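You operate a simulated robot arm through the tools that you are given. There is no shell and no other tool. Be economical: measure what you need, move in short steps, check, and stop when the job is done.

You are at the controls of a simulated two-armed robot. One attempt, no reset.

JOB
Turn valve E half shut, fill the measuring tube to 50 ml at tap 6, then open it again.
Fine: the valve ends fully open; the tube starts on the bench by the pipes and stays under the tap; tap off; leave the other valves and taps alone. Set down upright: measuring tube.

It is judged by the outcome, as a careful person would: the job done as asked, and still so three seconds after it is handed in. It fails if anything else is knocked over, pushed out of place, dropped, spilled or broken.

ROBOT AND FRAMES
Two 7-joint arms with fingered hands on one trunk, on a base that drives. Base frame: it is fixed to the floor where the robot stands at the start and does not move with it; the origin is under the middle of the robot, x ahead of it, y to its left, z up; the surface under the hand at the start is at about z = 900. Readings come in mm, rad, newtons and seconds.
The left shoulder is at the start at [60, 126, 1455], the right one opposite. With the tool pointing down near the work surface each hand reaches from about 100 to 620 mm from the robot's upright axis, wherever it stands, measured 20 degrees to its own side. Places, roughly: lever 1 [1400, 1800, 1000]; lever 2 [1300, 1600, 1000]; lever 3 [1200, 1500, 1000]; lever 4 [1100, 1300, 1000]; lever 5 [1000, 1100, 1000]; lever 6 [1000, 900, 1000]; lever 7 [900, 800, 1000]; lever 8 [800, 600, 1000]; lever 9 [700, 400, 1000]; pipe C [700, -100, 1900]; pipe D [700, -200, 1900]; pipe E [600, -300, 1900]; tap 6 [900, 1000, 1100]; tap 7 [900, 800, 1100]; tap 8 [800, 600, 1100]; trough under tap 6 [900, 1000, 900]. Payload 2.5 kg a hand.
The TCP of each hand is the grasp point between the finger pads, 30 mm short of the fingertips. In the tool frame z runs along the fingers and y along their closing line. Largest opening 104 mm; the body of the gripper starts 35 mm behind the TCP. The gripper is a hand of 5 fingers: y runs from the thumb to the fingers, the wrist lies at [-15, -104, -178] in the tool frame, and closing takes about 1.5 s.
Orientation is told as [roll, pitch, yaw] about the base's x, y, z axes, in that order, counted from this pose: with the fingers straight down and the wrist toward the robot, the tool's x, y and z point along [0, 1, 0], [1, 0, 0] and [0, 0, -1] of the base frame.

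CONTROLS
- The arms move only by the tool drive_tool. It takes "left_targets", "right_targets" or both (then of equal length, played together; a hand with none holds still); each is a list of rows, each an object of numbers (a shift or turn left out is 0, a gripper value left out holds the last): "x", "y", "z": the shift along the tool's x, y, z in mm; "wx", "wy", "wz": the turn, a rotation vector about the tool's x, y, z in rad. In form: [{"x": .., "y": .., "z": .., "wx": .., "wy": .., "wz": ..}, ...]. A call has 1 to 10 rows; each row shifts and turns the commanded pose from where the row before left it, along the tool's axes as they then stand. "left_jaw" and "right_jaw" are, for a hand that has rows, the opening, from 0 (shut) to 1 (fully open), set as the call begins (left out, the last holds). Rows are played at 5 a second. More than 50 mm and 0.15 rad between two rows, or a gripper value outside its range, and nothing of the call is played. Where a pose cannot be reached the arm comes as near as it can. A force on the tool above 40 N (or 10 N above the force at the start of the call, whichever is more), or a blocked arm, ends the call early, and 0.2 s more pass. Each finger travels about 153 mm/s and halts on what it meets, pressing with about 27 N; the grip force reading is that of the motor and also rises with nothing between the fingers. The clock runs only during rows and for 0.2 s after the last one: add rows that do not move to give the fingers time. It gives the time, the measured TCP pose, the force on the tool (base axes), the opening and the grip force at its end, in the units of the frame above (readings bear some noise), with the torque about the TCP (base axes, N m) and any sound that the robot's microphone picked up, and new pictures: "pictures" is both (left out), scene, wrist or none (wrist: the cameras of the hands that moved).
- Cameras (640 x 400 px; columns grow to the right, rows downward): "scene" is now at [122.4, 18.3, 1653.8]; the picture's right is [0.21, -0.98, 0.00], its down [-0.64, -0.14, -0.75] and it looks along [0.74, 0.16, -0.66] (base axes); focal length 214 px, centre (320, 200). "left" rides on the left gripper at [-80, -78, -141] in its tool frame; the picture's right is [-0.78, -0.30, 0.56], its down [0.54, -0.78, 0.33] and it looks along [0.33, 0.56, 0.76] (tool axes); focal length 247 px, centre (320, 200). "right" rides on the right gripper at [80, -78, -141] in its tool frame; the picture's right is [-0.78, 0.30, -0.56], its down [-0.53, -0.78, 0.33] and it looks along [-0.33, 0.56, 0.76] (tool axes); focal length 247 px, centre (320, 200). There is no depth. A picture from a camera that has moved, and an enlarged one, comes with that camera's place and axes in the base frame and with its lens.
- lift_body(by): slides the trunk up (or, below 0, down) by that many mm; the arms and the scene camera ride with it, the base frame stays. It gives what a move gives, with no picture.
- steer(legs): drives the robot by 1 to 6 legs, each [ahead, left, turn to the left] in mm, mm and rad, along the robot's own axes; the way and the turn of a leg run together, so that a leg with both is an arc; at most 1500 mm and 3.142 rad a leg. The arms and the cameras ride along, it lands a little off, and it stops where it bumps. It gives what a move gives, and a new picture of the scene camera.
- hand_shape(shape, hand): the hand has 5 fingers and takes this shape, open, in about a second: jaw (thumb against the fingers, like two jaws); tri (thumb and two fingers); tip (a fingertip pinch); poke (one finger out to press); point (the index stretched); flat (the hand flat); cup (the hand cupped); fist (a fist). The gripper value then closes the fingers along that shape, each until it touches; the sizes above hold for jaw. It gives what a move gives, with no picture.
- aim_head(pan, tilt): turns the head with the scene camera to pan (to the left, within 1.501 rad either way) and tilt (down, from -0.506 to 1.204), counted from straight ahead of the robot. It gives what a move gives, and a new picture of the scene camera.
- close_up(camera, box): a new picture of the part [left, top, right, bottom] of that camera's present view, enlarged. The clock stands still meanwhile.
- finish_job(): hands the job in; it is judged then, once.

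Go step by step. Nothing tells you exact positions but the pictures and the camera data: compare them with the known pose of the tool, close in by small moves and look again before you grip or let go. The budget is 120 turns and 260 pictures, counting those below and the enlarged ones. Unless the task says otherwise, let go and move clear before handing in.

The tools are called after ">>>" as a command line: name --argument value ..., lists and objects as JSON in quotes. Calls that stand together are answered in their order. drive_tool: Moves the arms, as the interface text tells. Its arguments: {"type":"object","properties":{"left_targets":{"type":"array","items":{"type":"object","properties":{"x":{"type":"number"},"y":{"type":"number"},"z":{"type":"number"},"wx":{"type":"number"},"wy":{"type":"number"},"wz":{"type":"number"}}}},"left_jaw":{"type":"number"},"right_targets":{"type":"array","items":{"type":"object","properties":{"x":{"type":"number"},"y":{"type":"number"},"z":{"type":"number"},"wx":{"type":"number"},"wy":{"type":"number"},"wz":{"type":"number"}}}},"right_jaw":{"type":"number"},"pictures":{"type":"string","enum":["both","scene","wrist","none"]}},"required":[]} The other tools are called the same way: lift_body (by) slides the trunk up or down; hand_shape (shape, hand) gives the hand a shape; steer (legs) drives the base; aim_head (pan, tilt) turns the head that bears the scene camera; close_up (camera, box) takes an enlarged picture of a part of a camera's view; finish_job () hands the job in.

At the start:

```text
time_s: 0.0
left_ee_pos: [368.8, 246.6, 1560.3]
left_tcp_rot: [-0.007, 0.008, 0.002]
left_contact_force: [-0.7, 0.1, -0.1]
left_wrist_torque: [0.02, 0.02, 0.0]
left_opening: 104.0
left_grip_force: 0.1
left_shape: jaw
right_ee_pos: [483.3, -56.8, 1525.1]
right_tcp_rot: [0.0, -0.001, 0.0]
right_contact_force: [-0.5, -0.5, -0.2]
right_wrist_torque: [-0.01, -0.01, -0.01]
right_opening: 103.4
right_grip_force: 0.1
right_shape: jaw
trunk travel left (down, up): [-850.0, 90.0]
robot x, y, heading: [-0.6, 0.0, -0.001]
head pan, tilt: [0.216, 0.716]
```

scene: 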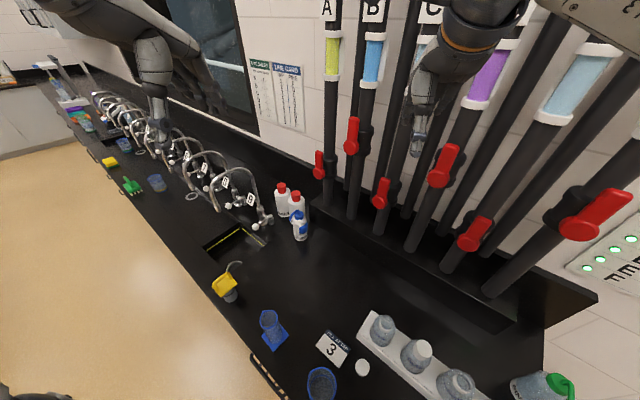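
right: 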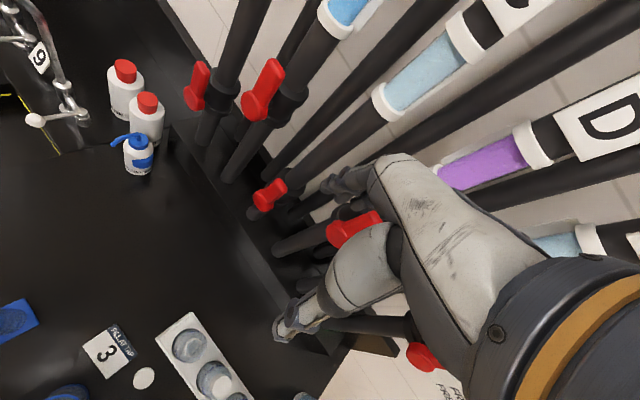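
left: 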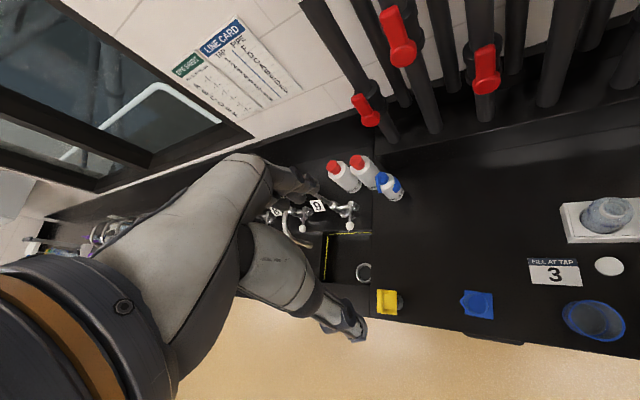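

I see pipes with red-lever valves, a bench with taps, a line card on the wall and a "fill at tap 3" card. I first look closely at the labels.

>>> close_up --camera "left" --box '[160, 10, 320, 150]'

>>> close_up --camera "scene" --box '[200, 240, 520, 400]'

>>> aim_head --pan -0.5 --tilt 0.3

```text
2.86 times, centred on (240, 80) of left
camera zoom: at [293.3, 166.7, 1703.4], right [-0.3, -0.78, -0.55], down [-0.78, 0.53, -0.33], along [0.55, 0.33, -0.77], focal length 706 px, centre (549, 543)
```

zoom: 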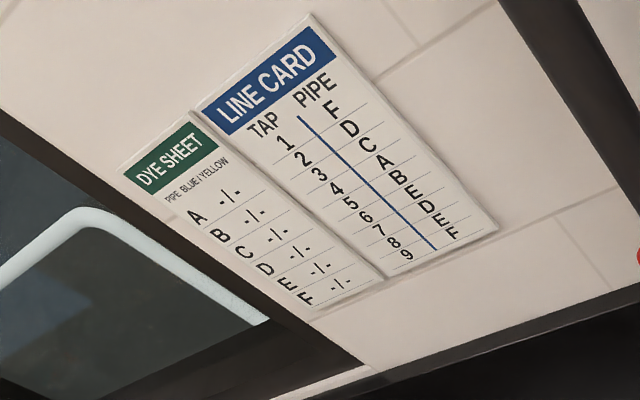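

```text
2.00 times, centred on (360, 320) of scene
camera zoom: at [122.4, 18.3, 1653.8], right [0.21, -0.98, 0.0], down [-0.64, -0.14, -0.75], along [0.74, 0.16, -0.66], focal length 429 px, centre (240, -40)
```

zoom: 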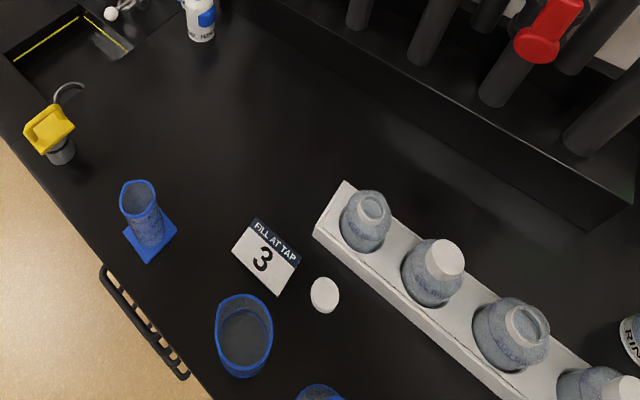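

```text
time_s: 1.1
left_ee_pos: [369.3, 247.2, 1559.6]
left_tcp_rot: [-0.006, 0.008, 0.006]
left_contact_force: [0.6, -0.1, 0.7]
left_wrist_torque: [0.03, -0.01, 0.0]
left_opening: 103.4
left_grip_force: 0.0
left_shape: jaw
right_ee_pos: [482.7, -55.8, 1525.2]
right_tcp_rot: [-0.001, -0.001, 0.0]
right_contact_force: [-0.7, 0.3, -0.2]
right_wrist_torque: [0.0, 0.0, 0.01]
right_opening: 103.6
right_grip_force: 0.0
right_shape: jaw
trunk travel left (down, up): [-850.0, 90.0]
robot x, y, heading: [0.7, -0.6, 0.004]
head pan, tilt: [-0.499, 0.3]
camera scene: at [122.1, -44.4, 1691.2], right [-0.48, -0.88, 0.0], down [-0.26, 0.14, -0.96], along [0.84, -0.46, -0.3], focal length 214 px, centre (320, 200)
```

scene: 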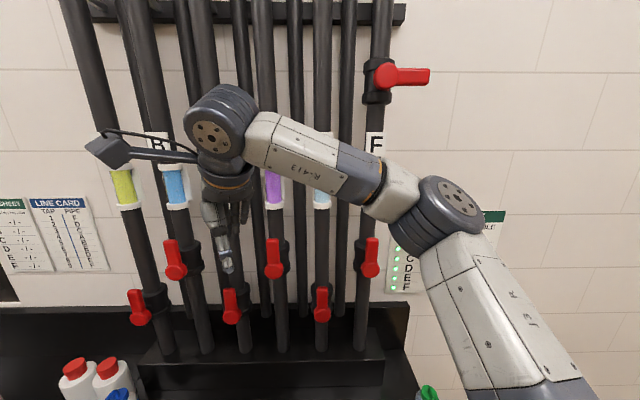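

>>> close_up --camera "scene" --box '[80, 120, 440, 380]'

>>> drive_tool --right_targets '[{"y": -45}, {"y": -45}, {"y": -45}, {"y": -45}, {"z": 45}, {"z": 45}, {"z": 45}, {"z": 45}]' --pictures "scene"

```text
1.54 times, centred on (260, 250) of scene
camera zoom: at [122.1, -44.4, 1691.2], right [-0.48, -0.88, 0.0], down [-0.26, 0.14, -0.96], along [0.84, -0.46, -0.3], focal length 330 px, centre (412, 123)
```

zoom: 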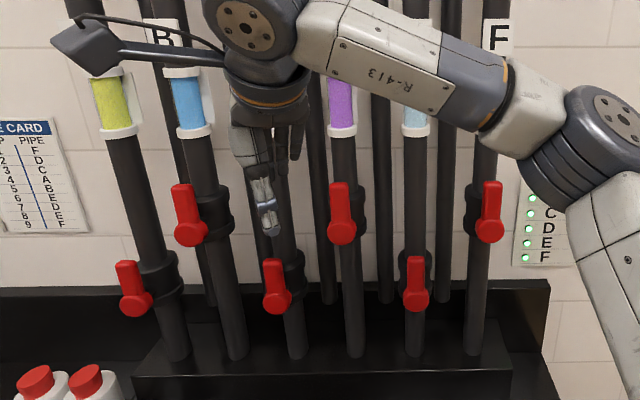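

```text
time_s: 2.9
left_ee_pos: [371.5, 246.5, 1559.7]
left_tcp_rot: [-0.008, 0.009, 0.003]
left_contact_force: [0.3, 0.6, 0.6]
left_wrist_torque: [-0.01, 0.02, 0.01]
left_opening: 103.4
left_grip_force: 0.0
left_shape: jaw
right_ee_pos: [311.3, -50.0, 1349.4]
right_tcp_rot: [0.0, 0.002, 0.0]
right_contact_force: [-0.3, -0.2, 0.6]
right_wrist_torque: [0.01, 0.0, 0.02]
right_opening: 104.1
right_grip_force: 0.1
right_shape: jaw
right hand out of reach, approached as far as the arm can: row 8
trunk travel left (down, up): [-850.0, 90.0]
robot x, y, heading: [0.4, -4.5, 0.003]
head pan, tilt: [-0.499, 0.3]
camera scene: at [123.1, -44.2, 1691.2], right [-0.48, -0.88, 0.0], down [-0.26, 0.14, -0.96], along [0.84, -0.46, -0.3], focal length 214 px, centre (320, 200)
```

scene: 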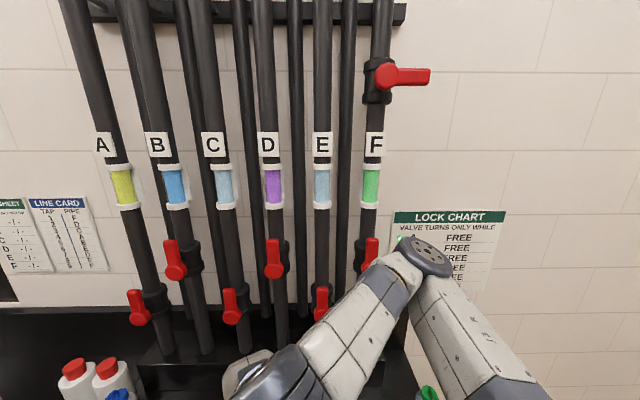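

>>> drive_tool --right_targets '[{"x": -45}, {"x": -45}, {"x": -45}, {"x": -45}, {"x": -45}]' --pictures "none"

>>> lift_body --by 90

>>> aim_head --pan -0.7 --tilt 0.3

>>> close_up --camera "scene" --box '[180, 160, 500, 360]'

```text
time_s: 4.1
left_ee_pos: [368.9, 246.2, 1560.9]
left_tcp_rot: [-0.008, 0.008, 0.003]
left_contact_force: [-0.4, 0.3, 0.0]
left_wrist_torque: [0.02, 0.0, 0.0]
left_opening: 103.8
left_grip_force: 0.0
left_shape: jaw
right_ee_pos: [344.6, -263.6, 1369.9]
right_tcp_rot: [-0.001, -0.001, 0.001]
right_contact_force: [-0.3, 0.3, -0.4]
right_wrist_torque: [-0.04, 0.01, -0.02]
right_opening: 103.8
right_grip_force: 0.0
right_shape: jaw
right hand out of reach, approached as far as the arm can: row 1, 2, 3
trunk travel left (down, up): [-850.0, 90.0]
robot x, y, heading: [0.4, -1.6, 0.005]
head pan, tilt: [-0.499, 0.3]
```

```text
time_s: 5.3
left_ee_pos: [369.2, 247.1, 1649.5]
left_tcp_rot: [-0.007, 0.007, 0.005]
left_contact_force: [-0.2, -0.7, -0.5]
left_wrist_torque: [-0.01, 0.02, 0.0]
left_opening: 103.7
left_grip_force: 0.2
left_shape: jaw
right_ee_pos: [345.1, -261.6, 1458.3]
right_tcp_rot: [0.0, 0.001, 0.0]
right_contact_force: [-0.4, 0.1, -0.5]
right_wrist_torque: [0.0, 0.03, 0.04]
right_opening: 103.8
right_grip_force: 0.2
right_shape: jaw
trunk travel left (down, up): [-940.0, 0.0]
robot x, y, heading: [2.0, -3.6, -0.0]
head pan, tilt: [-0.499, 0.3]
```

```text
time_s: 6.1
left_ee_pos: [369.4, 245.7, 1650.6]
left_tcp_rot: [-0.007, 0.01, 0.004]
left_contact_force: [-0.4, 0.3, -0.1]
left_wrist_torque: [-0.03, 0.0, -0.02]
left_opening: 103.4
left_grip_force: 0.0
left_shape: jaw
right_ee_pos: [345.7, -263.8, 1458.2]
right_tcp_rot: [0.001, 0.0, -0.001]
right_contact_force: [-0.4, 0.5, 0.0]
right_wrist_torque: [0.0, -0.04, 0.01]
right_opening: 103.9
right_grip_force: 0.1
right_shape: jaw
trunk travel left (down, up): [-940.0, 0.0]
robot x, y, heading: [-2.0, 1.1, 0.007]
head pan, tilt: [-0.7, 0.3]
camera scene: at [111.6, -59.9, 1781.3], right [-0.64, -0.77, 0.0], down [-0.23, 0.19, -0.96], along [0.73, -0.61, -0.3], focal length 214 px, centre (320, 200)
```

scene: 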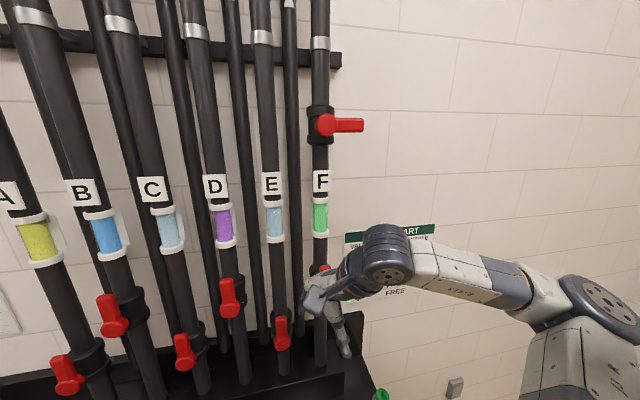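

```text
2.00 times, centred on (340, 260) of scene
camera zoom: at [111.6, -59.9, 1781.3], right [-0.64, -0.77, 0.0], down [-0.23, 0.19, -0.96], along [0.73, -0.61, -0.3], focal length 429 px, centre (280, 80)
```

zoom: 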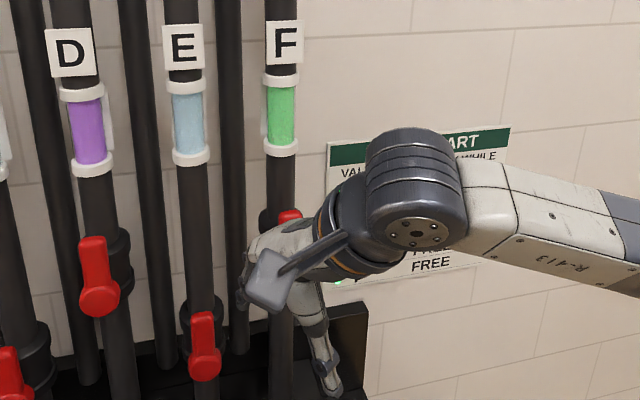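

>>> drive_tool --right_targets '[{"z": 45}, {"z": 45}, {"z": 45}, {"z": 45}, {"z": 45}, {"z": 45}, {"z": 45}]' --pictures "none"

>>> close_up --camera "scene" --box '[180, 160, 500, 360]'

```text
time_s: 7.7
left_ee_pos: [370.0, 247.2, 1650.8]
left_tcp_rot: [-0.006, 0.008, 0.003]
left_contact_force: [-1.3, 0.6, -0.6]
left_wrist_torque: [0.0, -0.04, 0.03]
left_opening: 103.4
left_grip_force: 0.0
left_shape: jaw
right_ee_pos: [344.9, -260.8, 1142.5]
right_tcp_rot: [-0.001, -0.002, 0.0]
right_contact_force: [-0.3, 0.8, 0.8]
right_wrist_torque: [0.0, -0.01, 0.01]
right_opening: 103.7
right_grip_force: 0.1
right_shape: jaw
trunk travel left (down, up): [-940.0, 0.0]
robot x, y, heading: [0.8, -1.0, 0.001]
head pan, tilt: [-0.7, 0.3]
```

```text
2.00 times, centred on (340, 260) of scene
camera zoom: at [109.9, -59.5, 1781.5], right [-0.64, -0.77, 0.0], down [-0.23, 0.19, -0.96], along [0.73, -0.62, -0.29], focal length 429 px, centre (280, 80)
```

zoom: 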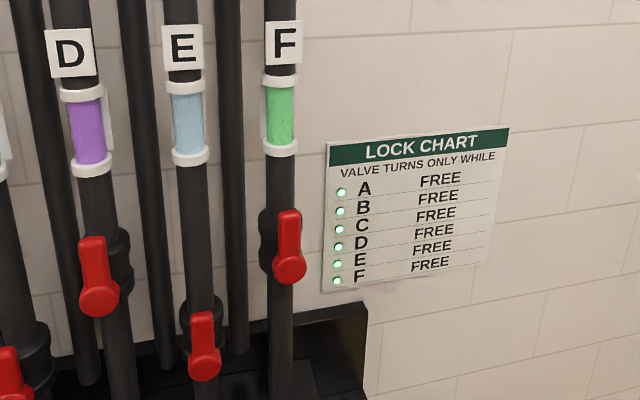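

Chart says all valves are free; line card says tap 6 is fed by pipe E. The bench runs diagonally (wall normal about -0.46 rad), so I turn to face the pipes squarely and look.

>>> steer --legs '[[0, 0, -0.46]]'

>>> aim_head --pan 0.0 --tilt 0.75

```text
time_s: 9.4
left_ee_pos: [439.9, 56.2, 1649.7]
left_tcp_rot: [-0.01, 0.008, -0.459]
left_contact_force: [-0.2, -0.4, 0.7]
left_wrist_torque: [-0.01, -0.01, 0.01]
left_opening: 103.7
left_grip_force: 0.1
left_shape: jaw
right_ee_pos: [193.6, -386.3, 1143.3]
right_tcp_rot: [0.0, -0.001, -0.463]
right_contact_force: [-0.3, -0.2, -0.7]
right_wrist_torque: [0.0, 0.02, 0.02]
right_opening: 103.8
right_grip_force: 0.0
right_shape: jaw
trunk travel left (down, up): [-940.0, 0.0]
robot x, y, heading: [0.9, 0.7, -0.462]
head pan, tilt: [-0.7, 0.3]
camera scene: at [73.1, -103.2, 1781.3], right [-0.92, -0.4, 0.0], down [-0.12, 0.27, -0.96], along [0.38, -0.88, -0.3], focal length 214 px, centre (320, 200)
```

scene: 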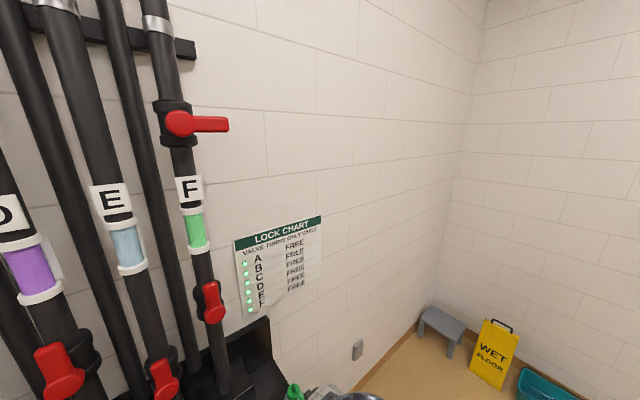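

```text
time_s: 10.5
left_ee_pos: [440.1, 56.0, 1649.2]
left_tcp_rot: [-0.009, 0.008, -0.456]
left_contact_force: [-0.2, -0.2, 0.1]
left_wrist_torque: [-0.02, -0.02, -0.01]
left_opening: 103.5
left_grip_force: 0.1
left_shape: jaw
right_ee_pos: [192.9, -386.6, 1144.9]
right_tcp_rot: [0.0, 0.002, -0.46]
right_contact_force: [1.1, 1.1, -0.1]
right_wrist_torque: [0.01, 0.01, -0.02]
right_opening: 103.9
right_grip_force: 0.1
right_shape: jaw
trunk travel left (down, up): [-940.0, 0.0]
robot x, y, heading: [-1.5, -1.8, -0.457]
head pan, tilt: [0.0, 0.75]
camera scene: at [110.1, -54.6, 1740.9], right [-0.45, -0.9, 0.0], down [-0.61, 0.3, -0.73], along [0.66, -0.33, -0.68], focal length 214 px, centre (320, 200)
```

scene: 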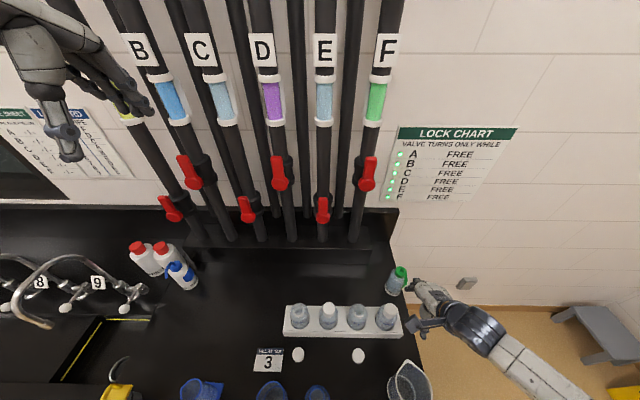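

Valve E sits straight ahead of me at about 580 mm, z about 1245, lever up (open). I bring the right hand up in front of it and turn it to point forward with the thumb/fingers closing sideways.

>>> drive_tool --right_targets '[{"x": 28, "y": 20, "z": -30}, {"x": 28, "y": 20, "z": -30}, {"x": 28, "y": 20, "z": -30}, {"x": 28, "y": 20, "z": -30}, {"x": 28, "y": 20, "z": -30}, {"wx": -0.0806, "wy": -0.0806, "wz": -0.0806}, {"wx": -0.0806, "wy": -0.0806, "wz": -0.0806}, {"wx": -0.0806, "wy": -0.0806, "wz": -0.0806}, {"wx": -0.0806, "wy": -0.0806, "wz": -0.0806}, {"wx": -0.0806, "wy": -0.0806, "wz": -0.0806}]' --pictures "none"

>>> drive_tool --right_targets '[{"wx": -0.0806, "wy": -0.0806, "wz": -0.0806}, {"wx": -0.0806, "wy": -0.0806, "wz": -0.0806}, {"wx": -0.0806, "wy": -0.0806, "wz": -0.0806}, {"wx": -0.0806, "wy": -0.0806, "wz": -0.0806}, {"wx": -0.0806, "wy": -0.0806, "wz": -0.0806}, {"wx": -0.0806, "wy": -0.0806, "wz": -0.0806}, {"wx": -0.0806, "wy": -0.0806, "wz": -0.0806}, {"wx": -0.0806, "wy": -0.0806, "wz": -0.0806}, {"wx": -0.0806, "wy": -0.0806, "wz": -0.0806}, {"wx": -0.0806, "wy": -0.0806, "wz": -0.0806}]' --pictures "both"

```text
time_s: 12.7
left_ee_pos: [441.6, 60.6, 1649.6]
left_tcp_rot: [-0.011, 0.01, -0.457]
left_contact_force: [-0.9, 0.9, 0.4]
left_wrist_torque: [-0.04, 0.01, 0.02]
left_opening: 103.5
left_grip_force: 0.1
left_shape: jaw
right_ee_pos: [358.1, -280.2, 1305.5]
right_tcp_rot: [-0.462, -0.285, 0.017]
right_contact_force: [-0.6, -0.7, -0.8]
right_wrist_torque: [0.01, -0.04, 0.02]
right_opening: 104.0
right_grip_force: 0.2
right_shape: jaw
right hand out of reach, approached as far as the arm can: row 9, 10
trunk travel left (down, up): [-940.0, 0.0]
robot x, y, heading: [-0.8, -0.3, -0.463]
head pan, tilt: [0.0, 0.75]
```

```text
time_s: 14.6
left_ee_pos: [441.4, 56.0, 1649.5]
left_tcp_rot: [-0.008, 0.01, -0.459]
left_contact_force: [-0.4, 0.0, 0.0]
left_wrist_torque: [0.03, -0.01, -0.01]
left_opening: 103.7
left_grip_force: 0.0
left_shape: jaw
right_ee_pos: [350.2, -170.6, 1369.6]
right_tcp_rot: [-1.262, -0.061, 0.807]
right_contact_force: [-0.1, -0.7, 0.1]
right_wrist_torque: [0.0, 0.0, 0.02]
right_opening: 103.8
right_grip_force: 0.0
right_shape: jaw
right hand out of reach, approached as far as the arm can: row 1, 2, 3, 4, 5, 6, 7, 8, 9
trunk travel left (down, up): [-940.0, 0.0]
robot x, y, heading: [4.0, 2.8, -0.459]
head pan, tilt: [0.0, 0.75]
stopped in row 9 (right hand): the arm was blocked; the commanded pose is now the measured one
camera scene: at [110.2, -54.0, 1740.9], right [-0.44, -0.9, 0.0], down [-0.61, 0.3, -0.73], along [0.66, -0.33, -0.68], focal length 214 px, centre (320, 200)
camera right: at [184.5, -113.9, 1332.4], right [-0.05, 0.38, 0.93], down [-0.21, -0.91, 0.36], along [0.98, -0.17, 0.12], focal length 247 px, centre (320, 200)
```

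scene: 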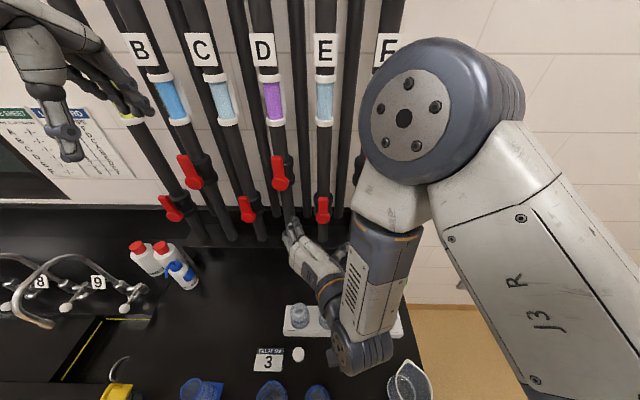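
right: 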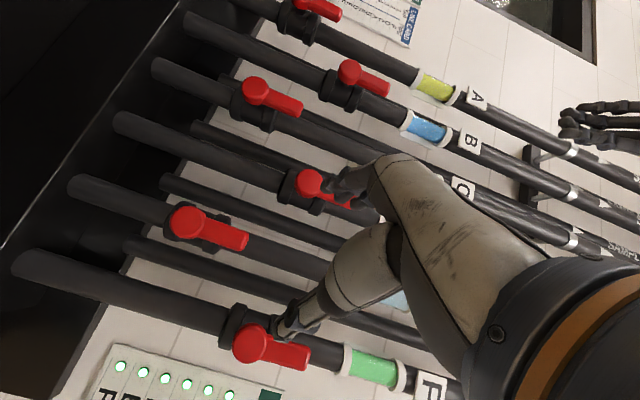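

The arm was too cramped to finish the turn. I back off 170 mm and finish the turn from there.

>>> steer --legs '[[-170, 0, 0]]'

>>> drive_tool --right_targets '[{"z": 35}, {"z": 35}, {"wx": -0.098, "wy": -0.099, "wz": -0.036}, {"wx": -0.098, "wy": -0.099, "wz": -0.036}, {"wx": -0.098, "wy": -0.099, "wz": -0.036}, {"z": 30}, {"z": 30}]' --pictures "both"

```text
time_s: 16.1
left_ee_pos: [292.3, 130.5, 1649.8]
left_tcp_rot: [-0.009, 0.01, -0.457]
left_contact_force: [-0.3, 0.1, -0.5]
left_wrist_torque: [0.02, 0.01, 0.02]
left_opening: 103.6
left_grip_force: 0.1
left_shape: jaw
right_ee_pos: [202.1, -94.8, 1371.0]
right_tcp_rot: [-1.264, -0.063, 0.809]
right_contact_force: [0.0, 0.1, 0.1]
right_wrist_torque: [0.01, 0.02, -0.01]
right_opening: 104.4
right_grip_force: 0.0
right_shape: jaw
trunk travel left (down, up): [-940.0, 0.0]
robot x, y, heading: [-149.2, 76.6, -0.462]
head pan, tilt: [0.0, 0.75]
camera scene: at [-38.8, 19.5, 1740.8], right [-0.44, -0.9, 0.0], down [-0.61, 0.3, -0.73], along [0.65, -0.32, -0.68], focal length 214 px, centre (320, 200)
```

scene: 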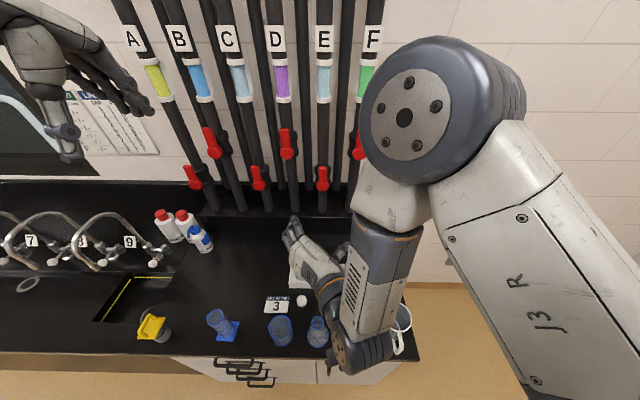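

```text
time_s: 17.7
left_ee_pos: [291.8, 130.7, 1648.8]
left_tcp_rot: [-0.008, 0.008, -0.458]
left_contact_force: [-0.6, -0.2, 0.4]
left_wrist_torque: [-0.01, 0.01, 0.0]
left_opening: 103.8
left_grip_force: 0.2
left_shape: jaw
right_ee_pos: [275.3, -89.5, 1389.0]
right_tcp_rot: [-1.328, -0.025, 0.825]
right_contact_force: [0.1, -0.1, -0.7]
right_wrist_torque: [-0.03, -0.01, -0.01]
right_opening: 103.7
right_grip_force: 0.0
right_shape: jaw
right hand out of reach, approached as far as the arm can: row 1, 2, 3, 4, 5, 6, 7
trunk travel left (down, up): [-940.0, 0.0]
robot x, y, heading: [-147.7, 73.1, -0.46]
head pan, tilt: [0.0, 0.75]
camera scene: at [-39.4, 20.1, 1740.9], right [-0.44, -0.9, 0.0], down [-0.61, 0.3, -0.73], along [0.65, -0.33, -0.68], focal length 214 px, centre (320, 200)
camera right: at [110.0, -39.5, 1343.3], right [-0.07, 0.44, 0.89], down [-0.2, -0.89, 0.42], along [0.98, -0.15, 0.16], focal length 247 px, centre (320, 200)
```

scene: 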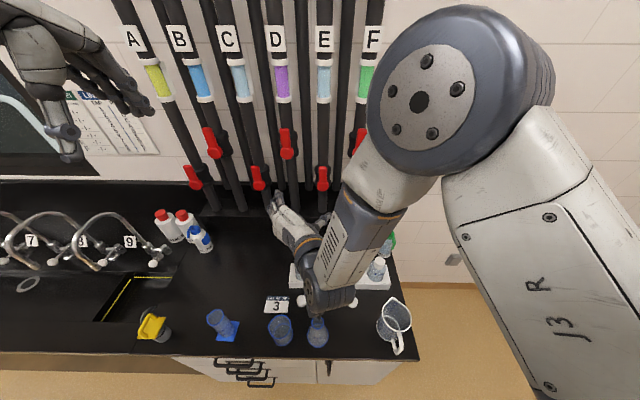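
right: 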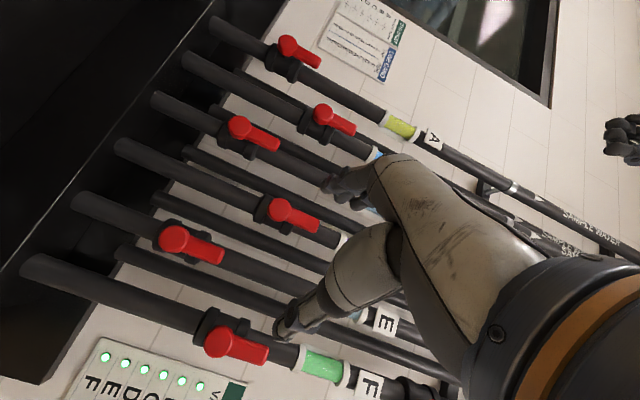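

That wrist pose is at its joint limit. I'll instead use a simpler pose, pitching the hand forward (about 50°), and push the lever with a finger.

>>> drive_tool --right_targets '[{"wx": 0.0139, "wy": 0.052, "wz": 0.1386}, {"wx": 0.0139, "wy": 0.052, "wz": 0.1386}, {"wx": 0.0139, "wy": 0.052, "wz": 0.1386}, {"wx": 0.0139, "wy": 0.052, "wz": 0.1386}, {"wx": 0.0139, "wy": 0.052, "wz": 0.1386}, {"wx": 0.0139, "wy": 0.052, "wz": 0.1386}, {"wx": 0.0139, "wy": 0.052, "wz": 0.1386}, {"wx": 0.0139, "wy": 0.052, "wz": 0.1386}, {"wx": 0.0139, "wy": 0.052, "wz": 0.1386}, {"wx": 0.0139, "wy": 0.052, "wz": 0.1386}]' --pictures "none"

>>> hand_shape --hand "right" --shape "poke"

>>> drive_tool --right_targets '[{}]' --pictures "both"

```text
time_s: 19.9
left_ee_pos: [291.6, 131.7, 1650.1]
left_tcp_rot: [-0.009, 0.009, -0.457]
left_contact_force: [-0.4, 0.3, 0.0]
left_wrist_torque: [0.0, -0.03, -0.02]
left_opening: 103.9
left_grip_force: 0.1
left_shape: jaw
right_ee_pos: [281.7, -77.6, 1408.2]
right_tcp_rot: [-0.024, -0.96, -0.397]
right_contact_force: [-0.6, -0.4, 0.1]
right_wrist_torque: [0.03, -0.05, -0.02]
right_opening: 104.0
right_grip_force: 0.1
right_shape: jaw
trunk travel left (down, up): [-940.0, 0.0]
robot x, y, heading: [-147.8, 72.8, -0.459]
head pan, tilt: [0.0, 0.75]
```

```text
time_s: 20.8
left_ee_pos: [290.7, 131.4, 1648.8]
left_tcp_rot: [-0.009, 0.009, -0.457]
left_contact_force: [0.9, -0.3, 0.0]
left_wrist_torque: [-0.03, -0.02, 0.0]
left_opening: 103.7
left_grip_force: 0.2
left_shape: jaw
right_ee_pos: [280.5, -77.6, 1408.8]
right_tcp_rot: [-0.032, -0.962, -0.393]
right_contact_force: [-0.4, -0.2, 0.5]
right_wrist_torque: [-0.05, 0.02, 0.01]
right_opening: 0.0
right_grip_force: 0.1
right_shape: poke
trunk travel left (down, up): [-940.0, 0.0]
robot x, y, heading: [-150.2, 75.3, -0.459]
head pan, tilt: [0.0, 0.75]
```

```text
time_s: 21.2
left_ee_pos: [291.8, 131.0, 1651.3]
left_tcp_rot: [-0.01, 0.009, -0.456]
left_contact_force: [0.3, -0.1, 0.8]
left_wrist_torque: [0.01, 0.0, 0.01]
left_opening: 103.7
left_grip_force: 0.0
left_shape: jaw
right_ee_pos: [280.9, -77.1, 1408.0]
right_tcp_rot: [-0.029, -0.963, -0.391]
right_contact_force: [0.7, -1.2, -0.6]
right_wrist_torque: [-0.01, 0.0, 0.01]
right_opening: 0.0
right_grip_force: 0.1
right_shape: poke
trunk travel left (down, up): [-940.0, 0.0]
robot x, y, heading: [-150.3, 71.3, -0.46]
head pan, tilt: [0.0, 0.75]
camera scene: at [-39.9, 20.0, 1740.9], right [-0.44, -0.9, 0.0], down [-0.61, 0.3, -0.73], along [0.66, -0.33, -0.68], focal length 214 px, centre (320, 200)
camera right: at [168.2, 61.1, 1424.3], right [-0.57, -0.58, 0.57], down [-0.38, -0.43, -0.82], along [0.73, -0.69, 0.03], focal length 247 px, centre (320, 200)
```

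scene: 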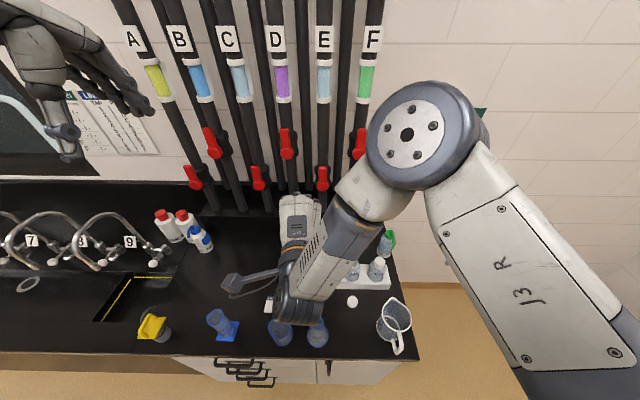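
right: 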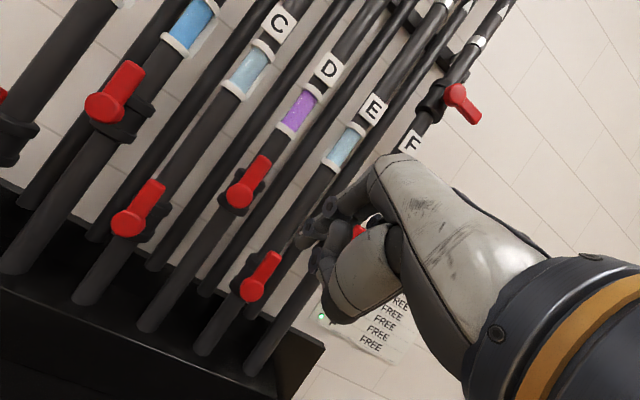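

>>> close_up --camera "right" --box '[200, 140, 440, 340]'

>>> close_up --camera "scene" --box '[220, 120, 420, 300]'

```text
2.00 times, centred on (320, 240) of right
camera zoom: at [168.2, 61.1, 1424.3], right [-0.57, -0.58, 0.57], down [-0.38, -0.43, -0.82], along [0.73, -0.69, 0.03], focal length 494 px, centre (320, 120)
```

zoom: 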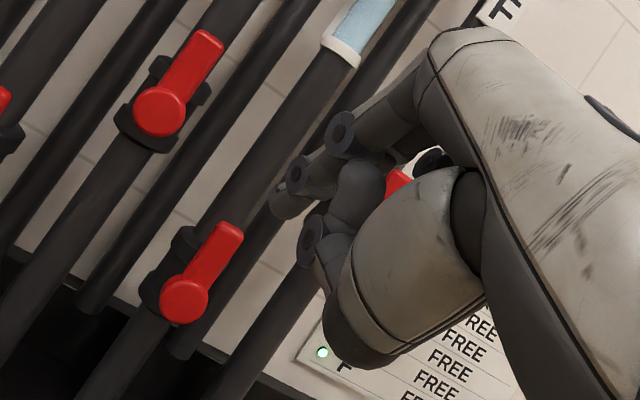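

```text
2.22 times, centred on (320, 210) of scene
camera zoom: at [-39.9, 20.0, 1740.9], right [-0.44, -0.9, 0.0], down [-0.61, 0.3, -0.73], along [0.66, -0.33, -0.68], focal length 477 px, centre (320, 178)
```

zoom: 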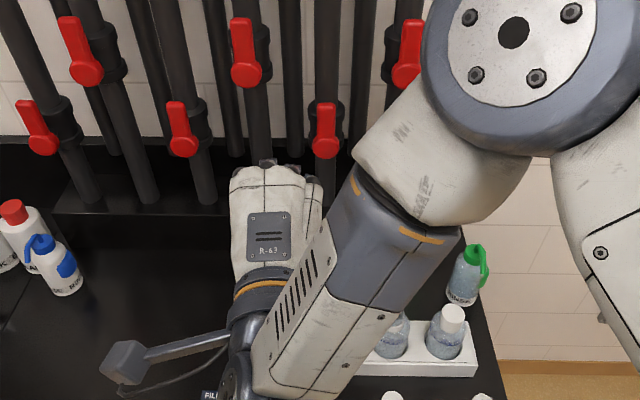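

A handshake-type roll (thumb to the left) should be natural for this arm, and lets me straddle the lever with thumb and fingers. I switch back to jaw and roll that way.

>>> hand_shape --hand "right" --shape "jaw"

>>> drive_tool --right_targets '[{"wz": 0.149}, {"wz": 0.149}, {"wz": 0.149}, {"wz": 0.149}, {"wz": 0.149}, {"wz": 0.149}, {"wz": 0.149}, {"wz": 0.149}, {"wz": 0.149}, {"wz": 0.149}]' --pictures "both"

```text
time_s: 22.1
left_ee_pos: [290.7, 131.2, 1650.4]
left_tcp_rot: [-0.01, 0.008, -0.458]
left_contact_force: [0.4, -0.4, -0.5]
left_wrist_torque: [-0.01, -0.04, 0.02]
left_opening: 103.8
left_grip_force: 0.1
left_shape: jaw
right_ee_pos: [281.5, -78.0, 1408.2]
right_tcp_rot: [-0.03, -0.961, -0.393]
right_contact_force: [0.3, -0.1, 0.2]
right_wrist_torque: [0.03, 0.01, -0.02]
right_opening: 104.0
right_grip_force: 0.0
right_shape: jaw
trunk travel left (down, up): [-940.0, 0.0]
robot x, y, heading: [-147.6, 78.5, -0.457]
head pan, tilt: [0.0, 0.75]
```

```text
time_s: 24.3
left_ee_pos: [290.8, 130.9, 1649.6]
left_tcp_rot: [-0.008, 0.009, -0.457]
left_contact_force: [-0.1, 0.4, -1.1]
left_wrist_torque: [-0.01, 0.02, 0.0]
left_opening: 103.7
left_grip_force: 0.0
left_shape: jaw
right_ee_pos: [282.0, -78.0, 1408.8]
right_tcp_rot: [0.958, -0.081, -1.945]
right_contact_force: [-0.3, 0.6, 0.1]
right_wrist_torque: [0.01, -0.03, -0.01]
right_opening: 103.7
right_grip_force: 0.0
right_shape: jaw
trunk travel left (down, up): [-940.0, 0.0]
robot x, y, heading: [-151.2, 73.8, -0.458]
head pan, tilt: [0.0, 0.75]
camera scene: at [-39.8, 19.9, 1740.9], right [-0.44, -0.9, 0.0], down [-0.61, 0.3, -0.73], along [0.66, -0.33, -0.68], focal length 214 px, centre (320, 200)
camera right: at [249.9, 30.8, 1548.6], right [-0.96, 0.03, -0.29], down [0.23, 0.69, -0.69], along [0.18, -0.73, -0.66], focal length 247 px, centre (320, 200)
```

scene: 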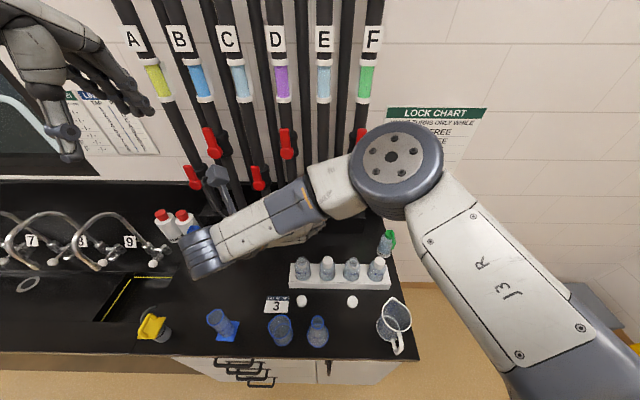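
right: 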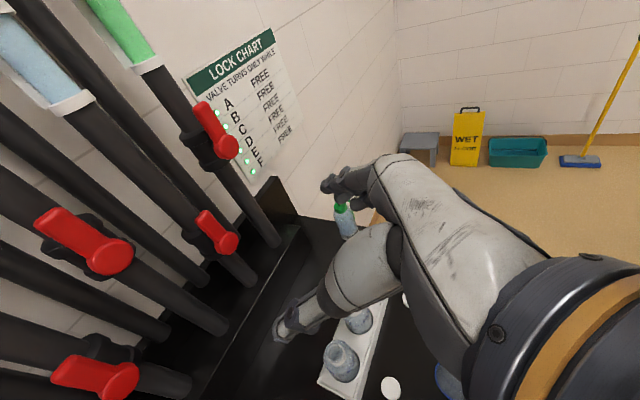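

The pose is fully reachable. I raise the fingers to nearly level, narrow the jaw and bring it in front of lever E, stopping short.

>>> drive_tool --right_targets '[{"wy": 0.117}, {"wy": 0.117}, {"wy": 0.117}, {"x": -10, "y": 12.4, "z": 38}, {"x": -10, "y": 12.4, "z": 38}, {"x": -10, "y": 12.4, "z": 38}, {"x": -10, "y": 12.4, "z": 38}, {"x": -10, "y": 12.4, "z": 36}, {}]' --right_jaw 0.6 --pictures "both"

>>> close_up --camera "scene" --box '[220, 120, 420, 245]'

```text
time_s: 26.3
left_ee_pos: [290.3, 131.9, 1649.9]
left_tcp_rot: [-0.01, 0.007, -0.458]
left_contact_force: [1.2, -0.1, -1.0]
left_wrist_torque: [-0.02, 0.03, -0.02]
left_opening: 103.6
left_grip_force: 0.1
left_shape: jaw
right_ee_pos: [414.1, -211.3, 1318.1]
right_tcp_rot: [1.311, -0.083, -1.942]
right_contact_force: [0.5, -0.3, 0.7]
right_wrist_torque: [-0.01, 0.03, 0.01]
right_opening: 62.9
right_grip_force: 0.0
right_shape: jaw
right hand out of reach, approached as far as the arm can: row 3
trunk travel left (down, up): [-940.0, 0.0]
robot x, y, heading: [-150.2, 75.5, -0.457]
head pan, tilt: [0.0, 0.75]
camera scene: at [-40.2, 20.3, 1741.0], right [-0.44, -0.9, 0.0], down [-0.61, 0.3, -0.73], along [0.66, -0.33, -0.68], focal length 214 px, centre (320, 200)
camera right: at [338.5, -88.4, 1425.8], right [-0.81, -0.06, -0.58], down [0.43, 0.61, -0.67], along [0.39, -0.79, -0.47], focal length 247 px, centre (320, 200)
```

scene: 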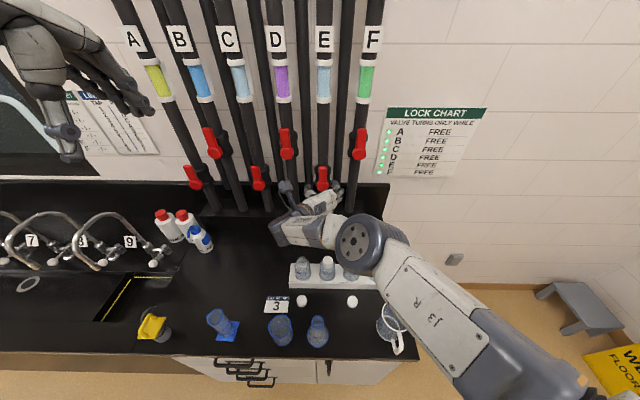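
right: 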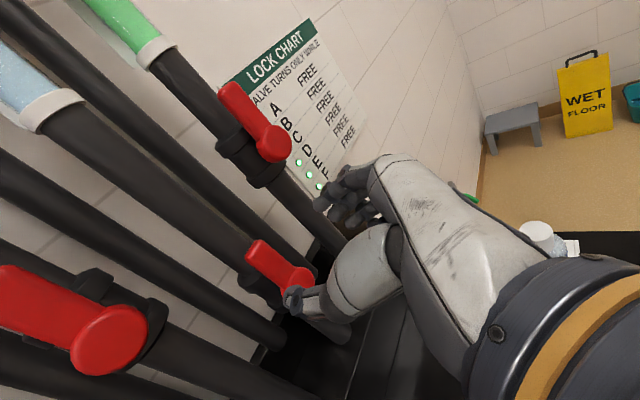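

```text
3.20 times, centred on (320, 182) of scene
camera zoom: at [-40.2, 20.3, 1741.0], right [-0.44, -0.9, 0.0], down [-0.61, 0.3, -0.73], along [0.66, -0.33, -0.68], focal length 686 px, centre (320, 256)
```

zoom: 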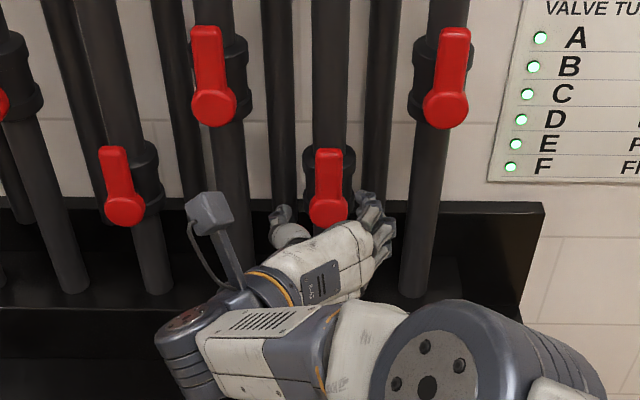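

The jaw is straddling the lever from in front. I advance about 75 mm so the fingers go either side of it.

>>> drive_tool --right_targets '[{"z": 26}, {"z": 26}, {"z": 24}]' --pictures "wrist"

>>> close_up --camera "scene" --box '[220, 120, 420, 245]'

```text
time_s: 27.1
left_ee_pos: [291.6, 130.5, 1649.1]
left_tcp_rot: [-0.009, 0.009, -0.456]
left_contact_force: [0.3, -0.2, -0.9]
left_wrist_torque: [0.02, -0.02, -0.03]
left_opening: 103.6
left_grip_force: 0.1
left_shape: jaw
right_ee_pos: [431.0, -223.1, 1314.6]
right_tcp_rot: [1.307, -0.082, -1.94]
right_contact_force: [0.7, -0.2, -0.3]
right_wrist_torque: [-0.01, 0.01, 0.02]
right_opening: 62.6
right_grip_force: 0.2
right_shape: jaw
right hand out of reach, approached as far as the arm can: row 1, 2, 3
trunk travel left (down, up): [-940.0, 0.0]
robot x, y, heading: [-148.5, 75.6, -0.461]
head pan, tilt: [0.0, 0.75]
camera right: at [356.5, -100.5, 1422.1], right [-0.81, -0.06, -0.58], down [0.43, 0.61, -0.66], along [0.39, -0.79, -0.47], focal length 247 px, centre (320, 200)
```

right: 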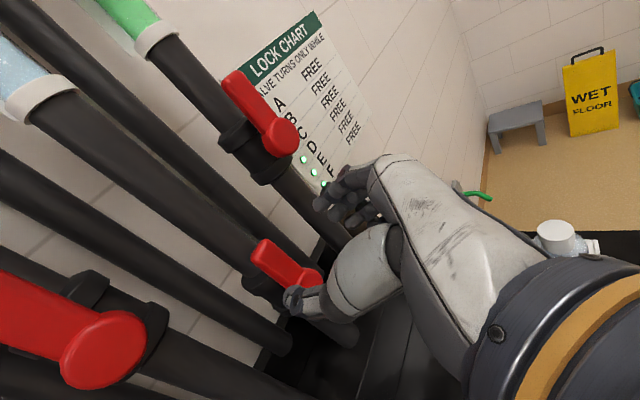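

```text
3.20 times, centred on (320, 182) of scene
camera zoom: at [-39.7, 20.1, 1740.9], right [-0.44, -0.9, 0.0], down [-0.61, 0.3, -0.73], along [0.66, -0.33, -0.68], focal length 686 px, centre (320, 256)
```

zoom: 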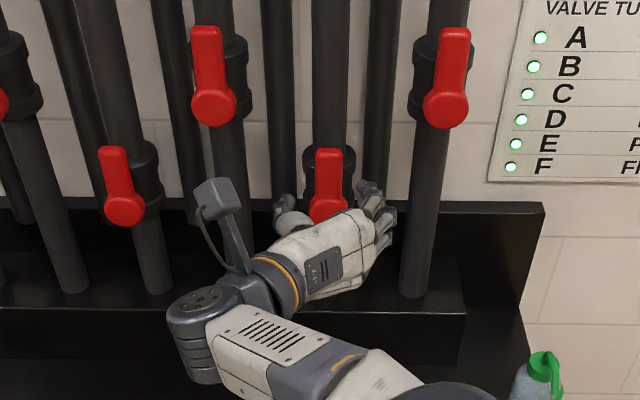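

Out of arm reach; I roll the base forward 55 mm instead.

>>> steer --legs '[[55, 0, 0]]'

>>> close_up --camera "scene" --box '[220, 130, 420, 255]'

>>> close_up --camera "right" --box '[200, 180, 440, 330]'

```text
time_s: 28.1
left_ee_pos: [338.0, 108.1, 1650.0]
left_tcp_rot: [-0.009, 0.007, -0.457]
left_contact_force: [-1.1, 0.2, 0.5]
left_wrist_torque: [0.03, -0.01, -0.01]
left_opening: 103.8
left_grip_force: 0.0
left_shape: jaw
right_ee_pos: [479.7, -246.9, 1315.5]
right_tcp_rot: [1.31, -0.081, -1.939]
right_contact_force: [-0.1, 0.3, 0.1]
right_wrist_torque: [-0.01, -0.02, 0.02]
right_opening: 62.5
right_grip_force: 0.1
right_shape: jaw
trunk travel left (down, up): [-940.0, 0.0]
robot x, y, heading: [-101.5, 52.2, -0.46]
head pan, tilt: [0.0, 0.75]
camera scene: at [7.2, -3.4, 1741.1], right [-0.44, -0.9, 0.0], down [-0.61, 0.3, -0.73], along [0.66, -0.33, -0.68], focal length 214 px, centre (320, 200)
```

scene: 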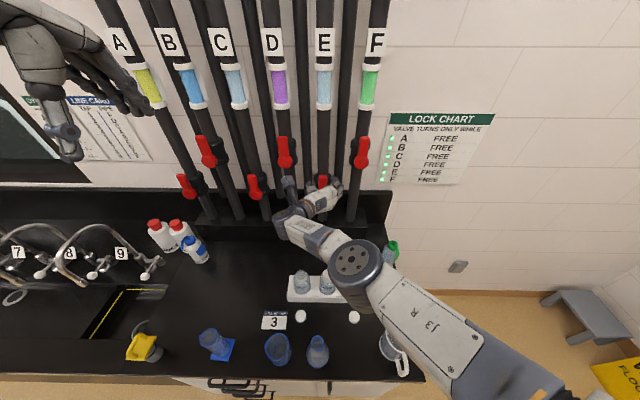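

```text
3.20 times, centred on (320, 192) of scene
camera zoom: at [7.2, -3.4, 1741.1], right [-0.44, -0.9, 0.0], down [-0.61, 0.3, -0.73], along [0.66, -0.33, -0.68], focal length 686 px, centre (320, 224)
```

zoom: 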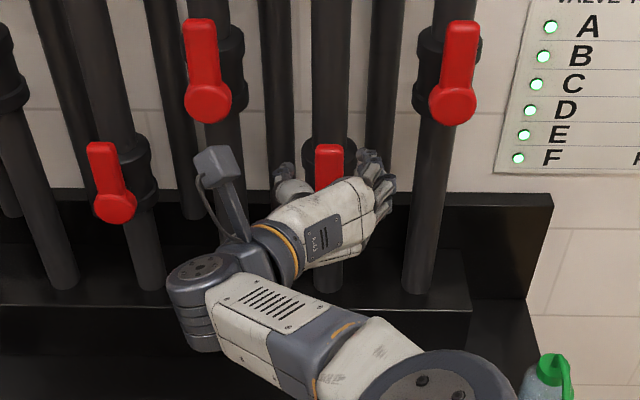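

```text
2.67 times, centred on (320, 255) of right
camera zoom: at [403.8, -123.9, 1423.1], right [-0.81, -0.06, -0.58], down [0.43, 0.61, -0.66], along [0.39, -0.79, -0.47], focal length 659 px, centre (320, 53)
```

zoom: 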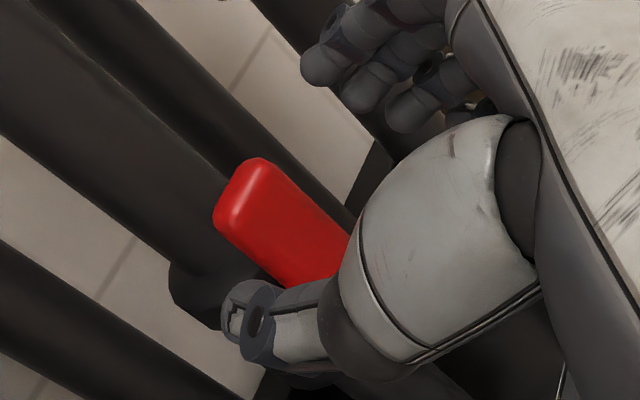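

The thumb and fingers are on either side of lever E. I narrow the jaw lightly around it and swing it clockwise about 10° as a first test.

>>> drive_tool --right_targets '[{}, {}, {}, {"y": 10, "wz": 0.1}, {"y": 10, "wz": 0.1}, {}]' --right_jaw 0.25 --pictures "wrist"

>>> close_up --camera "scene" --box '[220, 130, 420, 255]'

```text
time_s: 29.4
left_ee_pos: [338.0, 106.4, 1649.6]
left_tcp_rot: [-0.007, 0.009, -0.458]
left_contact_force: [-0.3, 0.3, 0.4]
left_wrist_torque: [0.02, 0.0, 0.0]
left_opening: 103.9
left_grip_force: 0.2
left_shape: jaw
right_ee_pos: [473.7, -263.6, 1315.9]
right_tcp_rot: [1.308, 0.111, -1.993]
right_contact_force: [-0.7, 0.0, 0.8]
right_wrist_torque: [0.03, -0.03, 0.01]
right_opening: 26.3
right_grip_force: 0.0
right_shape: jaw
trunk travel left (down, up): [-940.0, 0.0]
robot x, y, heading: [-100.8, 52.8, -0.465]
head pan, tilt: [0.0, 0.75]
camera right: at [395.4, -159.0, 1438.2], right [-0.77, 0.1, -0.63], down [0.51, 0.69, -0.51], along [0.39, -0.72, -0.58], focal length 247 px, centre (320, 200)
```

right: 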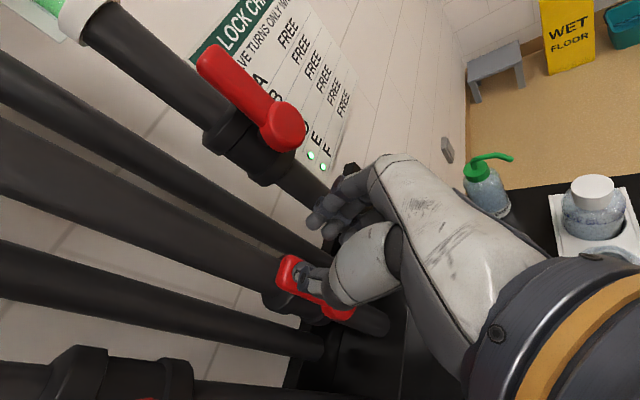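

```text
3.20 times, centred on (320, 192) of scene
camera zoom: at [8.4, -3.6, 1740.9], right [-0.44, -0.9, 0.0], down [-0.61, 0.3, -0.73], along [0.66, -0.33, -0.68], focal length 686 px, centre (320, 224)
```

zoom: 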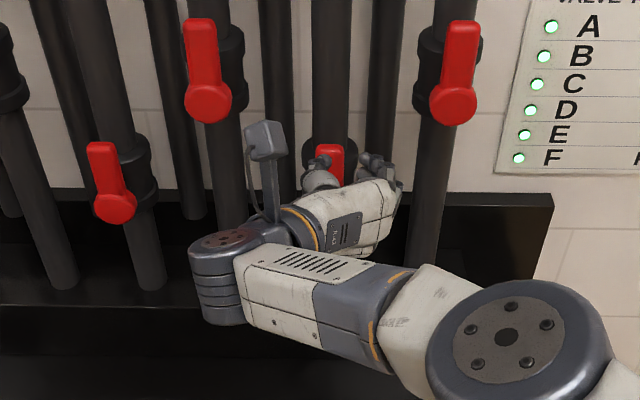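

The fingers passed in front of the lever, so I wasn't deep enough. I open, undo that swing and roll the base 30 mm closer.

>>> drive_tool --right_targets '[{"wz": -0.1, "y": -10}, {"wz": -0.1, "y": -10}, {}, {}]' --right_jaw 0.6 --pictures "none"

>>> steer --legs '[[30, 0, 0]]'

>>> close_up --camera "right" --box '[200, 180, 440, 330]'

```text
time_s: 30.4
left_ee_pos: [339.6, 106.5, 1649.7]
left_tcp_rot: [-0.008, 0.009, -0.457]
left_contact_force: [-0.3, 0.2, -0.4]
left_wrist_torque: [-0.02, 0.02, -0.01]
left_opening: 103.8
left_grip_force: 0.0
left_shape: jaw
right_ee_pos: [480.7, -247.8, 1316.6]
right_tcp_rot: [1.309, -0.084, -1.939]
right_contact_force: [-0.4, 1.0, -0.3]
right_wrist_torque: [-0.01, -0.01, -0.01]
right_opening: 62.1
right_grip_force: 0.2
right_shape: jaw
trunk travel left (down, up): [-940.0, 0.0]
robot x, y, heading: [-102.4, 49.3, -0.461]
head pan, tilt: [0.0, 0.75]
```

```text
time_s: 31.3
left_ee_pos: [362.1, 95.7, 1650.3]
left_tcp_rot: [-0.008, 0.005, -0.459]
left_contact_force: [-0.6, -0.6, 0.2]
left_wrist_torque: [-0.02, -0.01, 0.03]
left_opening: 103.6
left_grip_force: 0.2
left_shape: jaw
right_ee_pos: [505.0, -259.2, 1317.8]
right_tcp_rot: [1.313, -0.082, -1.94]
right_contact_force: [-0.9, 0.8, 0.1]
right_wrist_torque: [0.0, -0.01, -0.01]
right_opening: 61.9
right_grip_force: 0.0
right_shape: jaw
trunk travel left (down, up): [-940.0, 0.0]
robot x, y, heading: [-71.4, 36.7, -0.462]
head pan, tilt: [0.0, 0.75]
camera scene: at [31.5, -15.5, 1741.3], right [-0.44, -0.9, 0.0], down [-0.61, 0.3, -0.73], along [0.66, -0.33, -0.68], focal length 214 px, centre (320, 200)
```

scene: 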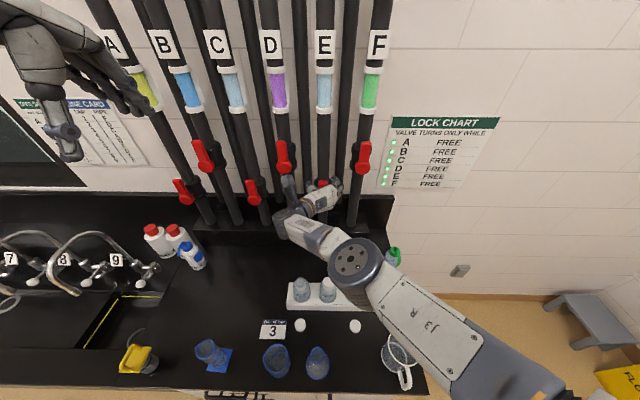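

```text
2.67 times, centred on (320, 255) of right
camera zoom: at [429.2, -136.6, 1425.7], right [-0.81, -0.06, -0.58], down [0.43, 0.61, -0.66], along [0.39, -0.79, -0.47], focal length 659 px, centre (320, 53)
```

zoom: 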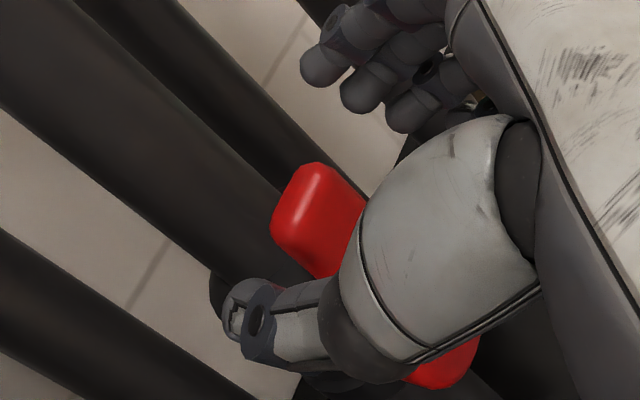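

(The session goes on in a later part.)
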